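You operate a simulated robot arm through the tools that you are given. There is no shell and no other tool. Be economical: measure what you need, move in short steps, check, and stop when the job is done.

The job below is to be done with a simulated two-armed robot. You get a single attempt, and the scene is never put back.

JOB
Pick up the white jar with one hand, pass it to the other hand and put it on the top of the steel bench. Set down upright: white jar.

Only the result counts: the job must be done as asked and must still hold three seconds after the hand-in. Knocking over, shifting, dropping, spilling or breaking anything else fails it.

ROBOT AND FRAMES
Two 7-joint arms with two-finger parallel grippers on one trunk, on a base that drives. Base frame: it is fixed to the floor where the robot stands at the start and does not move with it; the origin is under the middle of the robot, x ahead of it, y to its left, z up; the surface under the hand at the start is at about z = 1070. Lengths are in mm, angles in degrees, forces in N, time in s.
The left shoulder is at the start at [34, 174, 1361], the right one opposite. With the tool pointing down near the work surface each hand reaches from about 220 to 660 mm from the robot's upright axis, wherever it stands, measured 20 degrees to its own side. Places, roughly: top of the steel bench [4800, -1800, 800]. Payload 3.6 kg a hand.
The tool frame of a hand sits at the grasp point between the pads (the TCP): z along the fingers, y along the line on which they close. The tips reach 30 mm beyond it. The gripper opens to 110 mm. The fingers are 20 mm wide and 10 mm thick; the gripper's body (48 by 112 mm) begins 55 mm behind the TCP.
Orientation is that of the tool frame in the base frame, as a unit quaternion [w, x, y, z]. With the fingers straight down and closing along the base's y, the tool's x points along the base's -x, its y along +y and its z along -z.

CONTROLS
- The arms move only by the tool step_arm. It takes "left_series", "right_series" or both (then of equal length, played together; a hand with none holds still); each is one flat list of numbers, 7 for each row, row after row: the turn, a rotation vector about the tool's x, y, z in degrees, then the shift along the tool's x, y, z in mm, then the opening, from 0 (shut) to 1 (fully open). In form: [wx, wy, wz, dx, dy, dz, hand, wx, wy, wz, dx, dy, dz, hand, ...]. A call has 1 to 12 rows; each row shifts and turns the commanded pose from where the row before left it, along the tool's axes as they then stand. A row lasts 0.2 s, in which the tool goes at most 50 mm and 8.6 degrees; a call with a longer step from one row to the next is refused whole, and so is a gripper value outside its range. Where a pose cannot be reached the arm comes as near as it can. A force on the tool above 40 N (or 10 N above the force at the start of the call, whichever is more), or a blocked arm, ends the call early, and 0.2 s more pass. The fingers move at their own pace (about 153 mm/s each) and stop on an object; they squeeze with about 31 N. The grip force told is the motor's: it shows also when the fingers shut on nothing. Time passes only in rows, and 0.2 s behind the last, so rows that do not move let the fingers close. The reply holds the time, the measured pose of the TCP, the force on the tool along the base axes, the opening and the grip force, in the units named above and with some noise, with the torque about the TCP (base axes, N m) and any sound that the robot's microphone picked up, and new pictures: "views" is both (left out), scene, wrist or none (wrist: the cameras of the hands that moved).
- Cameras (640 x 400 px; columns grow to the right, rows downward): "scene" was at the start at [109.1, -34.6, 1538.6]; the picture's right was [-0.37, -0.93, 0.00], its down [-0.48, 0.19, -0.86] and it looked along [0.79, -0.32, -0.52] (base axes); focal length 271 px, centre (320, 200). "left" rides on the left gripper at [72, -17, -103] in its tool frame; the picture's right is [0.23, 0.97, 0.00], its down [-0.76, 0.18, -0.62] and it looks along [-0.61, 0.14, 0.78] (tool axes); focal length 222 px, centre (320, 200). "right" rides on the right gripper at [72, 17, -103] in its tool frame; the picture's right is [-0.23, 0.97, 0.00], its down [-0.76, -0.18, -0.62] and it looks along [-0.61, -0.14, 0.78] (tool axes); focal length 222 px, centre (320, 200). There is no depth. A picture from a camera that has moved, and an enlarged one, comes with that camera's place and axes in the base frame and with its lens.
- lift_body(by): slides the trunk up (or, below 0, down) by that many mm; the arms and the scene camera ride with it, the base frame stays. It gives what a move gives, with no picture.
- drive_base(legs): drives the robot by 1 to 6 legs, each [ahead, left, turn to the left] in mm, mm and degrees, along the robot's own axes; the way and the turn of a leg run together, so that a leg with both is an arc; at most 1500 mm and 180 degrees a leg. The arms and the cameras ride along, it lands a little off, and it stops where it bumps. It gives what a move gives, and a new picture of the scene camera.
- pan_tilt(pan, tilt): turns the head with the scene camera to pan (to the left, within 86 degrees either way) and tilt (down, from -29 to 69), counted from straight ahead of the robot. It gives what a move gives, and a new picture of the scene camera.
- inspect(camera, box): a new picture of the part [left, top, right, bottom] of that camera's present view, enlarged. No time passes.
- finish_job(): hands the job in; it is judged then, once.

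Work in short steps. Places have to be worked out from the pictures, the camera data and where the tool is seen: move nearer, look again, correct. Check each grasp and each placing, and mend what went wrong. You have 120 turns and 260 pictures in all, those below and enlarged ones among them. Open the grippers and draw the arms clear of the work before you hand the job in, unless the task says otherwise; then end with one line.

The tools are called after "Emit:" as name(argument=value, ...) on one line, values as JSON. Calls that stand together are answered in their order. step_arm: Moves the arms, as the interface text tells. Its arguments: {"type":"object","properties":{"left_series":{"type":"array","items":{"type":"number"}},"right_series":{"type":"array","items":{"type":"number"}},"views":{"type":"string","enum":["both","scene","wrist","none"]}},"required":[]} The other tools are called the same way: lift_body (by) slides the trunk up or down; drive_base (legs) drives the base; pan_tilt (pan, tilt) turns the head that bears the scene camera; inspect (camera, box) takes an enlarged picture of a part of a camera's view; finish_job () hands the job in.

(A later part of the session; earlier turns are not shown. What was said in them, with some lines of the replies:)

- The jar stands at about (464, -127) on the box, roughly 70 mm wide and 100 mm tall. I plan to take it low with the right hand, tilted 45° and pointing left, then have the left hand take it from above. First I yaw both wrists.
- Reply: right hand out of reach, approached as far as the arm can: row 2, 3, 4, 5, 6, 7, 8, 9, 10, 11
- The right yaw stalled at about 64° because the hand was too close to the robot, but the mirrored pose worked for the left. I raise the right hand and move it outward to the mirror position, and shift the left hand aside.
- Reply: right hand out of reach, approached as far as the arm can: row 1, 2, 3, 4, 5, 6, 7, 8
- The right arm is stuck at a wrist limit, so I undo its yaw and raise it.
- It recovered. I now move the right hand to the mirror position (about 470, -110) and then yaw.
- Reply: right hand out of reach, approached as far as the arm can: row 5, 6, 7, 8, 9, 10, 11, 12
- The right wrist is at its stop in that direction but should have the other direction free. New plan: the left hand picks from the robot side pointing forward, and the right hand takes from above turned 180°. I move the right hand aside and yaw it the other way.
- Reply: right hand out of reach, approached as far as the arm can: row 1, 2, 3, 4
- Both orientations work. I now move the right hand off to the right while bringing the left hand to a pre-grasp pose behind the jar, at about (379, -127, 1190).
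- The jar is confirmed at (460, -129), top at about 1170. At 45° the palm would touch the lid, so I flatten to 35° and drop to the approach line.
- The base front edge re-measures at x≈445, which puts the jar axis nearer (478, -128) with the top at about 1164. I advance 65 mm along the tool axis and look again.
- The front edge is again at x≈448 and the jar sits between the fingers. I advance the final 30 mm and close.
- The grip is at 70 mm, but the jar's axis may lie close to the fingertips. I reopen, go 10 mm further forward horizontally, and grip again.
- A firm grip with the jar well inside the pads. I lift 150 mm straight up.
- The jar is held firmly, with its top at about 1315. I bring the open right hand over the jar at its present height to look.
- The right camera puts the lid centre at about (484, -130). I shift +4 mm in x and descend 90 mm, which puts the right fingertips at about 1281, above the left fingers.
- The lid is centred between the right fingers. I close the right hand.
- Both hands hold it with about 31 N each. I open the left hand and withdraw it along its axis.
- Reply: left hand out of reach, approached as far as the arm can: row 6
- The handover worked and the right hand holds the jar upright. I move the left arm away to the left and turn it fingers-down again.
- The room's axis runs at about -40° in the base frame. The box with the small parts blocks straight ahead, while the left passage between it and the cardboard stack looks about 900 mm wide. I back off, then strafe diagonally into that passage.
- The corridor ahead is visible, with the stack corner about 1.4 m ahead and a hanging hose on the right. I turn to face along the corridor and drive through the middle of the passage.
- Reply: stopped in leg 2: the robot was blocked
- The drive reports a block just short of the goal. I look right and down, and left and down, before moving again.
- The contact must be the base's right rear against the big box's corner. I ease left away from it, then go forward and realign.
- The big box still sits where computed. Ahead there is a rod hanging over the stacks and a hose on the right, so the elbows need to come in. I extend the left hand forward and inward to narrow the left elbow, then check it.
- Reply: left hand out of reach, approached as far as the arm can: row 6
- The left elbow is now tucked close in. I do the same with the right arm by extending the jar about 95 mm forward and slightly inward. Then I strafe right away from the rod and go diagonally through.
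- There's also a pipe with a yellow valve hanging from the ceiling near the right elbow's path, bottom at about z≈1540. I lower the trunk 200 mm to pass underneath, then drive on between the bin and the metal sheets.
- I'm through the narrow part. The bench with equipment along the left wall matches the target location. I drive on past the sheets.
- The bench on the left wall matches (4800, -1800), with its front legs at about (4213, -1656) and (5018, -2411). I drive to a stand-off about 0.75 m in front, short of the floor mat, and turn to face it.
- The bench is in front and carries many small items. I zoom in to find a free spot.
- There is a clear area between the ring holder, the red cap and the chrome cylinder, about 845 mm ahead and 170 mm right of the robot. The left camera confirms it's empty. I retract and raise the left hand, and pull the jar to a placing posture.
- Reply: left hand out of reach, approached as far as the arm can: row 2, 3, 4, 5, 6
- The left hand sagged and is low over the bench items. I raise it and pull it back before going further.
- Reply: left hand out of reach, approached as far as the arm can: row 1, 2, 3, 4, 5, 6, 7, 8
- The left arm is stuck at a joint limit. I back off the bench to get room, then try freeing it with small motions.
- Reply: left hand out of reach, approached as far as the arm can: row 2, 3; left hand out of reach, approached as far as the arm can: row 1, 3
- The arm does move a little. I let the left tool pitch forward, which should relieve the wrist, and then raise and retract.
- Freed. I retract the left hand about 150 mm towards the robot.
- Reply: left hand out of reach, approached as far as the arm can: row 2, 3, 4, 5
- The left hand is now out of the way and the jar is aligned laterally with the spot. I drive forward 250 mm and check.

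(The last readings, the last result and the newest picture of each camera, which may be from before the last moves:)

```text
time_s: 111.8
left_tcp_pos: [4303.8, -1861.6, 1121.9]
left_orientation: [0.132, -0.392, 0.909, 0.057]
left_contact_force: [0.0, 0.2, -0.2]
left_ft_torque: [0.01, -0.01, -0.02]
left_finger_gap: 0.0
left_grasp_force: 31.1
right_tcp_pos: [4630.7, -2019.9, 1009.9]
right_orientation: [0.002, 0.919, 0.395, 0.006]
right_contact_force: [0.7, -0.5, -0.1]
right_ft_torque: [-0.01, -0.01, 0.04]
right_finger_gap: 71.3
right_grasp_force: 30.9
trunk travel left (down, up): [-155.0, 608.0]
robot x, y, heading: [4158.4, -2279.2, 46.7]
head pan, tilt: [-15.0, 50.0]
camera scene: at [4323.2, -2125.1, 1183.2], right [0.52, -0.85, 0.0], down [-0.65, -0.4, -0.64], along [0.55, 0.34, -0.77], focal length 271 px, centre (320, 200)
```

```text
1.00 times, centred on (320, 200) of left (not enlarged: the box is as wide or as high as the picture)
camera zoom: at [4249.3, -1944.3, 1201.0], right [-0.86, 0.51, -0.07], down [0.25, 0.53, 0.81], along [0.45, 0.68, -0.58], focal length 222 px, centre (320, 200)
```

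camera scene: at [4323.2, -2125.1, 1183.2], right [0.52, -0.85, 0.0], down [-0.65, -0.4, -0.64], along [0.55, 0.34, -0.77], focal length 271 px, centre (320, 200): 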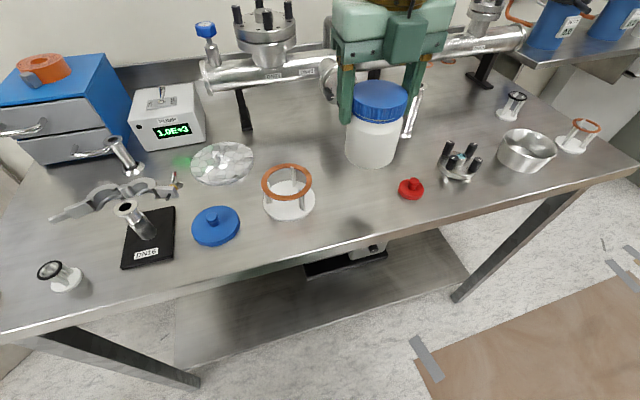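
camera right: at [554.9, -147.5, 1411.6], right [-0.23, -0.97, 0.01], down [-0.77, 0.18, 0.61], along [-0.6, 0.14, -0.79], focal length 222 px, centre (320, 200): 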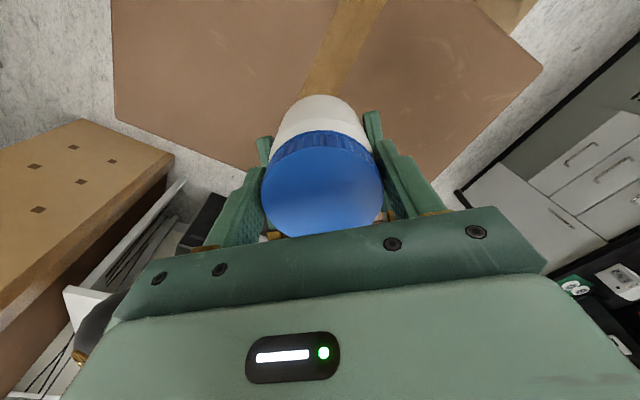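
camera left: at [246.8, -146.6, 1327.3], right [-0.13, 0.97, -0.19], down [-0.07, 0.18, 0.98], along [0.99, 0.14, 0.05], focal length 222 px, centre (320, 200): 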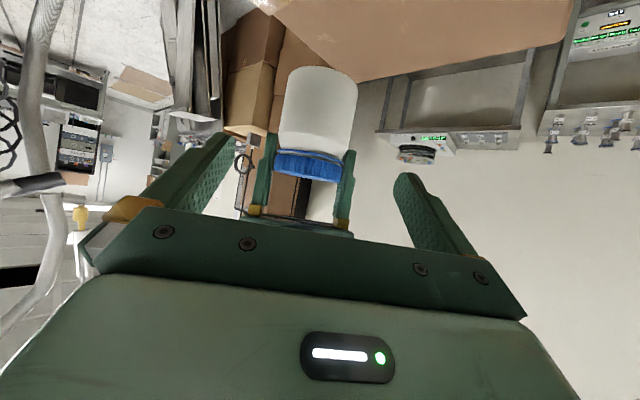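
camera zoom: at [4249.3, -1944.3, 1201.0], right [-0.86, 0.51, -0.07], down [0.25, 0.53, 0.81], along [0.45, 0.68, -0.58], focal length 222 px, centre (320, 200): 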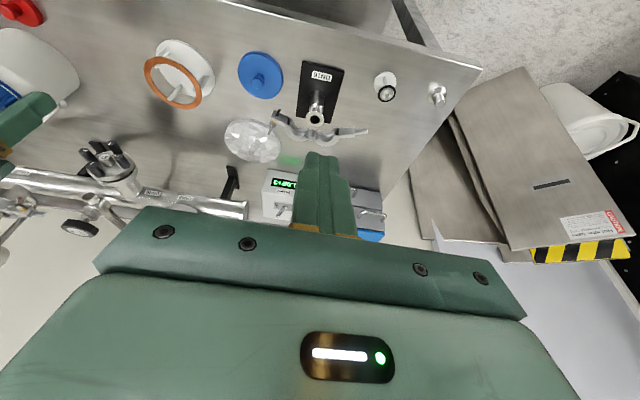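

Items re-measured: the ring is at (4557, -1913), the red cap at (4703, -2092) and the cylinder at (4867, -2022). The spot at (4680, -1966) leaves about 45 mm or more around the jar. I drive the last 70 mm.

Emit:
drive_base(legs=[[70, 0, 0]])

```text
time_s: 112.8
left_tcp_pos: [4353.9, -1809.4, 1122.3]
left_orientation: [0.132, -0.394, 0.908, 0.056]
left_contact_force: [-0.2, 0.6, 0.2]
left_ft_torque: [-0.02, 0.01, -0.01]
left_finger_gap: 0.1
left_grasp_force: 31.3
right_tcp_pos: [4678.0, -1967.9, 1008.2]
right_orientation: [0.002, 0.918, 0.396, 0.005]
right_contact_force: [0.2, -0.8, -0.6]
right_ft_torque: [-0.04, 0.06, -0.01]
right_finger_gap: 71.0
right_grasp_force: 31.0
trunk travel left (down, up): [-155.0, 608.0]
robot x, y, heading: [4205.1, -2222.9, 46.4]
head pan, tilt: [-15.0, 50.0]
camera scene: at [4371.9, -2073.4, 1182.8], right [0.52, -0.85, 0.0], down [-0.65, -0.4, -0.64], along [0.55, 0.34, -0.77], focal length 271 px, centre (320, 200)
```

scene: 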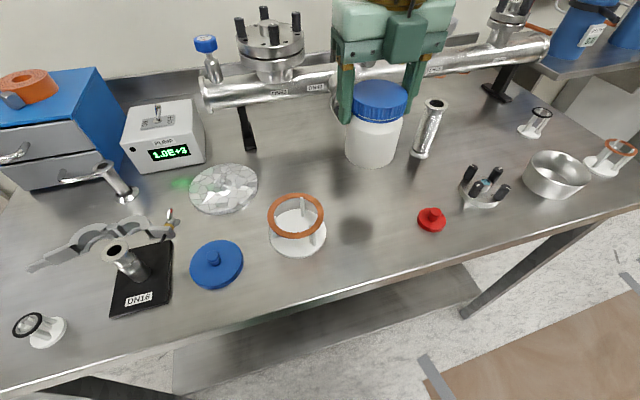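

The jar hovers over a clear spot. I lower 95 mm and check.

Emit:
step_arm(right_series=[0, 0, 0, 0, 0, 20, 0, 0, 0, 0, 0, 0, 20, 0, 0, 0, 0, 0, 0, 20, 0, 0, 0, 0, 0, 0, 20, 0, 0, 0, 0, 0, 0, 15, 0])

```text
time_s: 114.0
left_tcp_pos: [4351.8, -1811.8, 1122.2]
left_orientation: [0.132, -0.393, 0.908, 0.055]
left_contact_force: [0.5, -0.3, 0.4]
left_ft_torque: [0.01, 0.01, 0.0]
left_finger_gap: 0.0
left_grasp_force: 31.3
right_tcp_pos: [4678.9, -1968.0, 915.1]
right_orientation: [0.002, 0.919, 0.394, 0.006]
right_contact_force: [-0.5, 0.7, -0.5]
right_ft_torque: [0.02, -0.04, 0.0]
right_finger_gap: 71.0
right_grasp_force: 31.2
trunk travel left (down, up): [-155.0, 608.0]
robot x, y, heading: [4203.9, -2221.9, 46.5]
head pan, tilt: [-15.0, 50.0]
camera scene: at [4371.1, -2074.4, 1183.1], right [0.52, -0.85, 0.0], down [-0.65, -0.4, -0.64], along [0.55, 0.34, -0.77], focal length 271 px, centre (320, 200)
camera right: at [4738.7, -1927.9, 1017.4], right [0.55, -0.83, 0.01], down [-0.66, -0.43, 0.61], along [-0.51, -0.34, -0.79], focal length 222 px, centre (320, 200)
```

scene: 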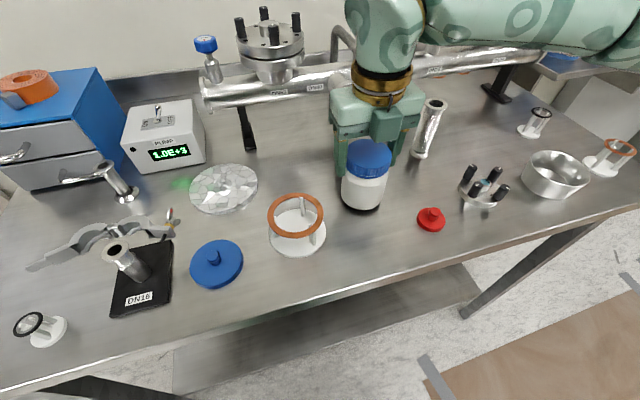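
right: 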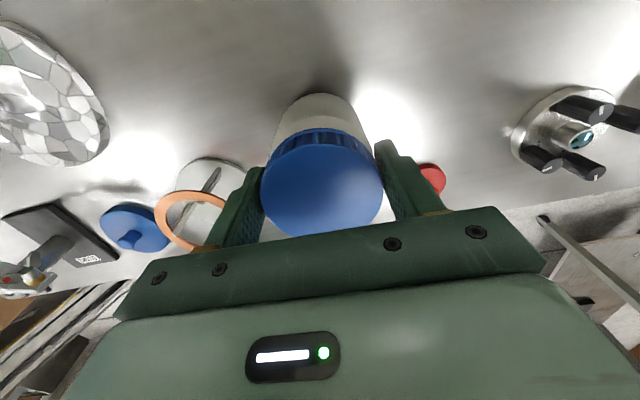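

Clearances are fine, with about 25 mm to go. I lower in small steps while watching the force.

Emit:
step_arm(right_series=[0, 0, 0, 0, 0, 5, 0, 0, 0, 0, 0, 0, 5, 0, 0, 0, 0, 0, 0, 5, 0, 0, 0, 0, 0, 0, 4, 0], views="scene")

Emit:
step_arm(right_series=[0, 0, 0, 0, 0, 2, 0], views="none")

Emit:
step_arm(right_series=[0, 0, 0, 0, 0, 2, 0], views="none")

```text
time_s: 115.0
left_tcp_pos: [4349.2, -1811.6, 1122.6]
left_orientation: [0.134, -0.393, 0.908, 0.056]
left_contact_force: [-0.4, -0.4, -0.2]
left_ft_torque: [-0.02, 0.0, -0.02]
left_finger_gap: 0.0
left_grasp_force: 30.9
right_tcp_pos: [4677.6, -1969.2, 896.2]
right_orientation: [0.002, 0.919, 0.395, 0.008]
right_contact_force: [-1.5, 1.7, 24.8]
right_ft_torque: [0.11, 0.17, 0.0]
right_finger_gap: 71.4
right_grasp_force: 31.0
trunk travel left (down, up): [-155.0, 608.0]
robot x, y, heading: [4200.6, -2225.9, 46.4]
head pan, tilt: [-15.0, 50.0]
camera scene: at [4369.0, -2075.3, 1183.7], right [0.52, -0.85, 0.0], down [-0.65, -0.4, -0.64], along [0.55, 0.34, -0.77], focal length 271 px, centre (320, 200)
```

scene: 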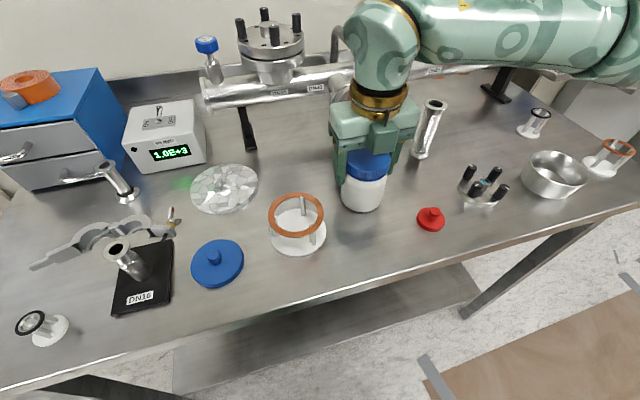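

```text
time_s: 115.4
left_tcp_pos: [4349.1, -1811.3, 1124.1]
left_orientation: [0.135, -0.393, 0.908, 0.057]
left_contact_force: [0.5, 0.1, -0.6]
left_ft_torque: [0.0, 0.03, 0.01]
left_finger_gap: 0.1
left_grasp_force: 30.1
right_tcp_pos: [4678.0, -1968.2, 894.5]
right_orientation: [0.0, 0.918, 0.396, 0.008]
right_contact_force: [-2.7, 2.6, 24.6]
right_ft_torque: [0.16, 0.24, 0.01]
right_finger_gap: 71.2
right_grasp_force: 31.0
trunk travel left (down, up): [-155.0, 608.0]
robot x, y, heading: [4200.9, -2226.8, 46.6]
head pan, tilt: [-15.0, 50.0]
```

```text
time_s: 115.8
left_tcp_pos: [4349.7, -1811.6, 1123.1]
left_orientation: [0.133, -0.393, 0.908, 0.056]
left_contact_force: [-0.1, -0.4, -0.2]
left_ft_torque: [-0.01, 0.03, 0.02]
left_finger_gap: 0.2
left_grasp_force: 31.2
right_tcp_pos: [4677.9, -1969.8, 891.2]
right_orientation: [0.002, 0.919, 0.395, 0.007]
right_contact_force: [-0.7, 5.3, 23.4]
right_ft_torque: [0.23, 0.22, 0.0]
right_finger_gap: 71.1
right_grasp_force: 31.1
trunk travel left (down, up): [-155.0, 608.0]
robot x, y, heading: [4204.7, -2223.7, 46.5]
head pan, tilt: [-15.0, 50.0]
```

The jar is seated, with about 24 N at contact. I ease up 2 mm, then open the fingers part way and check it.

Emit:
step_arm(right_series=[0, 0, 0, 0, 0, -2, 0, 0, 0, 0, 0, 0, 0, 0.85, 0, 0, 0, 0, 0, 0, 0.85, 0, 0, 0, 0, 0, 0, 0.85])

```text
time_s: 116.8
left_tcp_pos: [4351.6, -1810.4, 1123.2]
left_orientation: [0.133, -0.393, 0.908, 0.056]
left_contact_force: [0.5, -0.1, 0.2]
left_ft_torque: [0.0, 0.0, -0.02]
left_finger_gap: 0.1
left_grasp_force: 30.8
right_tcp_pos: [4679.7, -1970.1, 893.3]
right_orientation: [0.002, 0.919, 0.395, 0.006]
right_contact_force: [0.4, -0.1, -0.2]
right_ft_torque: [-0.03, 0.0, 0.02]
right_finger_gap: 93.6
right_grasp_force: 0.1
trunk travel left (down, up): [-155.0, 608.0]
robot x, y, heading: [4204.4, -2226.7, 46.5]
head pan, tilt: [-15.0, 50.0]
camera scene: at [4370.7, -2074.5, 1183.1], right [0.52, -0.85, 0.0], down [-0.65, -0.4, -0.64], along [0.55, 0.34, -0.77], focal length 271 px, centre (320, 200)
camera right: at [4739.0, -1927.9, 995.2], right [0.55, -0.83, 0.01], down [-0.66, -0.43, 0.61], along [-0.51, -0.34, -0.79], focal length 222 px, centre (320, 200)
```

scene: 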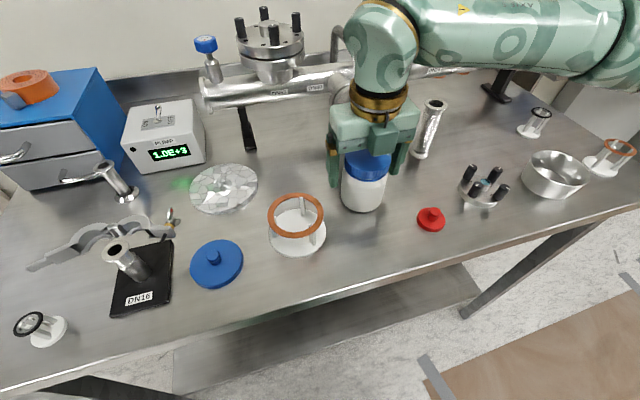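
right: 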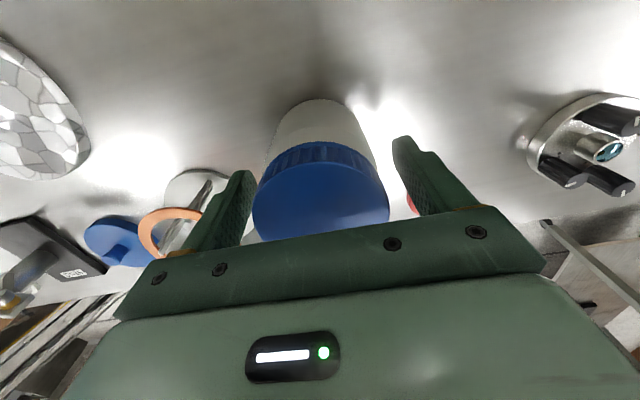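

The jar stands free between the open fingers. I raise the right hand straight up.

Emit:
step_arm(right_series=[0, 0, 0, 0, 0, -15, 0.85, 0, 0, 0, 0, 0, -20, 0.85, 0, 0, 0, 0, 0, -25, 0.85, 0, 0, 0, 0, 0, -25, 0.85, 0, 0, 0, 0, 0, -25, 0.85, 0, 0, 0, 0, 0, -20, 0.85], views="none")

Emit:
drive_base(legs=[[-330, 0, 0]])

Emit:
inspect(camera="scene", box=[220, 60, 540, 260])

```text
time_s: 118.2
left_tcp_pos: [4350.1, -1810.8, 1123.6]
left_orientation: [0.133, -0.392, 0.908, 0.056]
left_contact_force: [-0.9, -0.2, 0.6]
left_ft_torque: [-0.03, -0.01, -0.01]
left_finger_gap: 0.3
left_grasp_force: 31.4
right_tcp_pos: [4678.5, -1970.4, 1025.1]
right_orientation: [0.002, 0.919, 0.395, 0.006]
right_contact_force: [0.4, -0.2, 0.5]
right_ft_torque: [-0.01, -0.03, -0.01]
right_finger_gap: 93.3
right_grasp_force: 0.0
trunk travel left (down, up): [-155.0, 608.0]
robot x, y, heading: [4204.3, -2225.1, 46.6]
head pan, tilt: [-15.0, 50.0]
```

```text
time_s: 120.4
left_tcp_pos: [4122.0, -2055.8, 1123.2]
left_orientation: [0.133, -0.39, 0.909, 0.055]
left_contact_force: [0.2, 0.2, -0.1]
left_ft_torque: [0.0, -0.02, 0.0]
left_finger_gap: 0.0
left_grasp_force: 31.2
right_tcp_pos: [4448.7, -2217.3, 1024.6]
right_orientation: [0.002, 0.92, 0.392, 0.007]
right_contact_force: [-0.2, 0.3, 0.2]
right_ft_torque: [-0.03, 0.0, 0.02]
right_finger_gap: 93.2
right_grasp_force: 0.2
trunk travel left (down, up): [-155.0, 608.0]
robot x, y, heading: [3975.0, -2469.2, 46.1]
head pan, tilt: [-15.0, 50.0]
camera scene: at [4139.8, -2319.4, 1183.3], right [0.52, -0.86, 0.0], down [-0.66, -0.4, -0.64], along [0.55, 0.33, -0.77], focal length 271 px, centre (320, 200)
```

scene: 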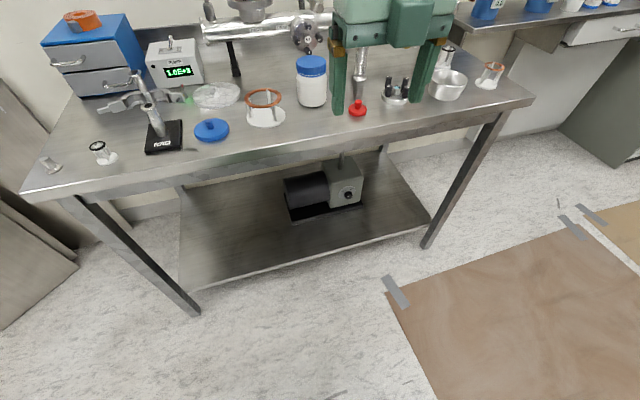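

```text
2.00 times, centred on (380, 160) of scene
camera zoom: at [4139.8, -2319.4, 1183.3], right [0.52, -0.86, 0.0], down [-0.66, -0.4, -0.64], along [0.55, 0.33, -0.77], focal length 543 px, centre (200, 280)
```

zoom: 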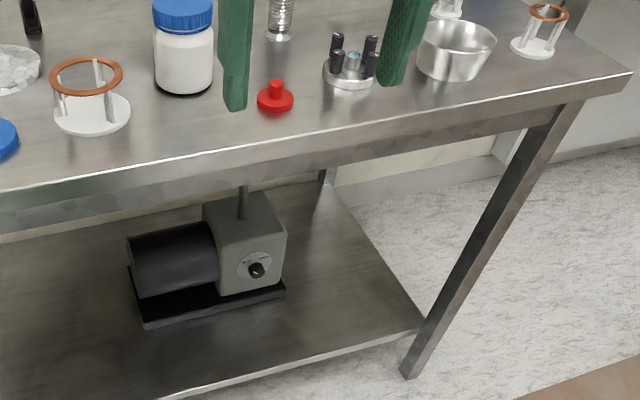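

The jar stands upright on the bench and the surrounding items are undisturbed. I open both grippers, clear of everything.

Emit:
step_arm(left_series=[0, 0, 0, 0, 0, 0, 1, 0, 0, 0, 0, 0, 0, 1, 0, 0, 0, 0, 0, 0, 1], right_series=[0, 0, 0, 0, 0, 0, 1, 0, 0, 0, 0, 0, 0, 1, 0, 0, 0, 0, 0, 0, 1], views="scene")

```text
time_s: 121.2
left_tcp_pos: [4123.0, -2055.6, 1122.8]
left_orientation: [0.134, -0.39, 0.909, 0.055]
left_contact_force: [0.5, -0.5, 0.4]
left_ft_torque: [0.01, 0.01, -0.02]
left_finger_gap: 110.0
left_grasp_force: 0.0
right_tcp_pos: [4449.2, -2216.2, 1023.5]
right_orientation: [0.002, 0.92, 0.392, 0.006]
right_contact_force: [0.4, -0.4, 0.2]
right_ft_torque: [-0.01, 0.01, 0.02]
right_finger_gap: 110.0
right_grasp_force: 0.0
trunk travel left (down, up): [-155.0, 608.0]
robot x, y, heading: [3968.4, -2462.7, 46.0]
head pan, tilt: [-15.0, 50.0]
camera scene: at [4140.4, -2318.9, 1183.2], right [0.52, -0.86, 0.0], down [-0.66, -0.4, -0.64], along [0.55, 0.33, -0.77], focal length 271 px, centre (320, 200)
```

scene: 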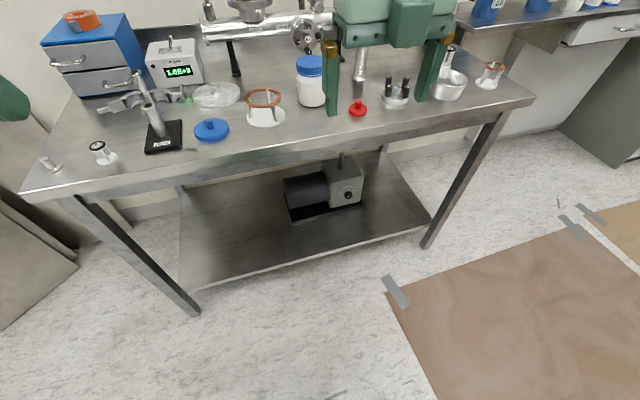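

The jar is upright and stable, both grippers are open, and the arms are clear, so I hand the job in.

Emit:
finish_job()

```text
The job is handed in.
```

The left hand picked up the white jar and passed it to the right, which set it upright on the steel bench; on the way the base bumped the big cardboard box, which looked in place afterwards to within about 20 mm.
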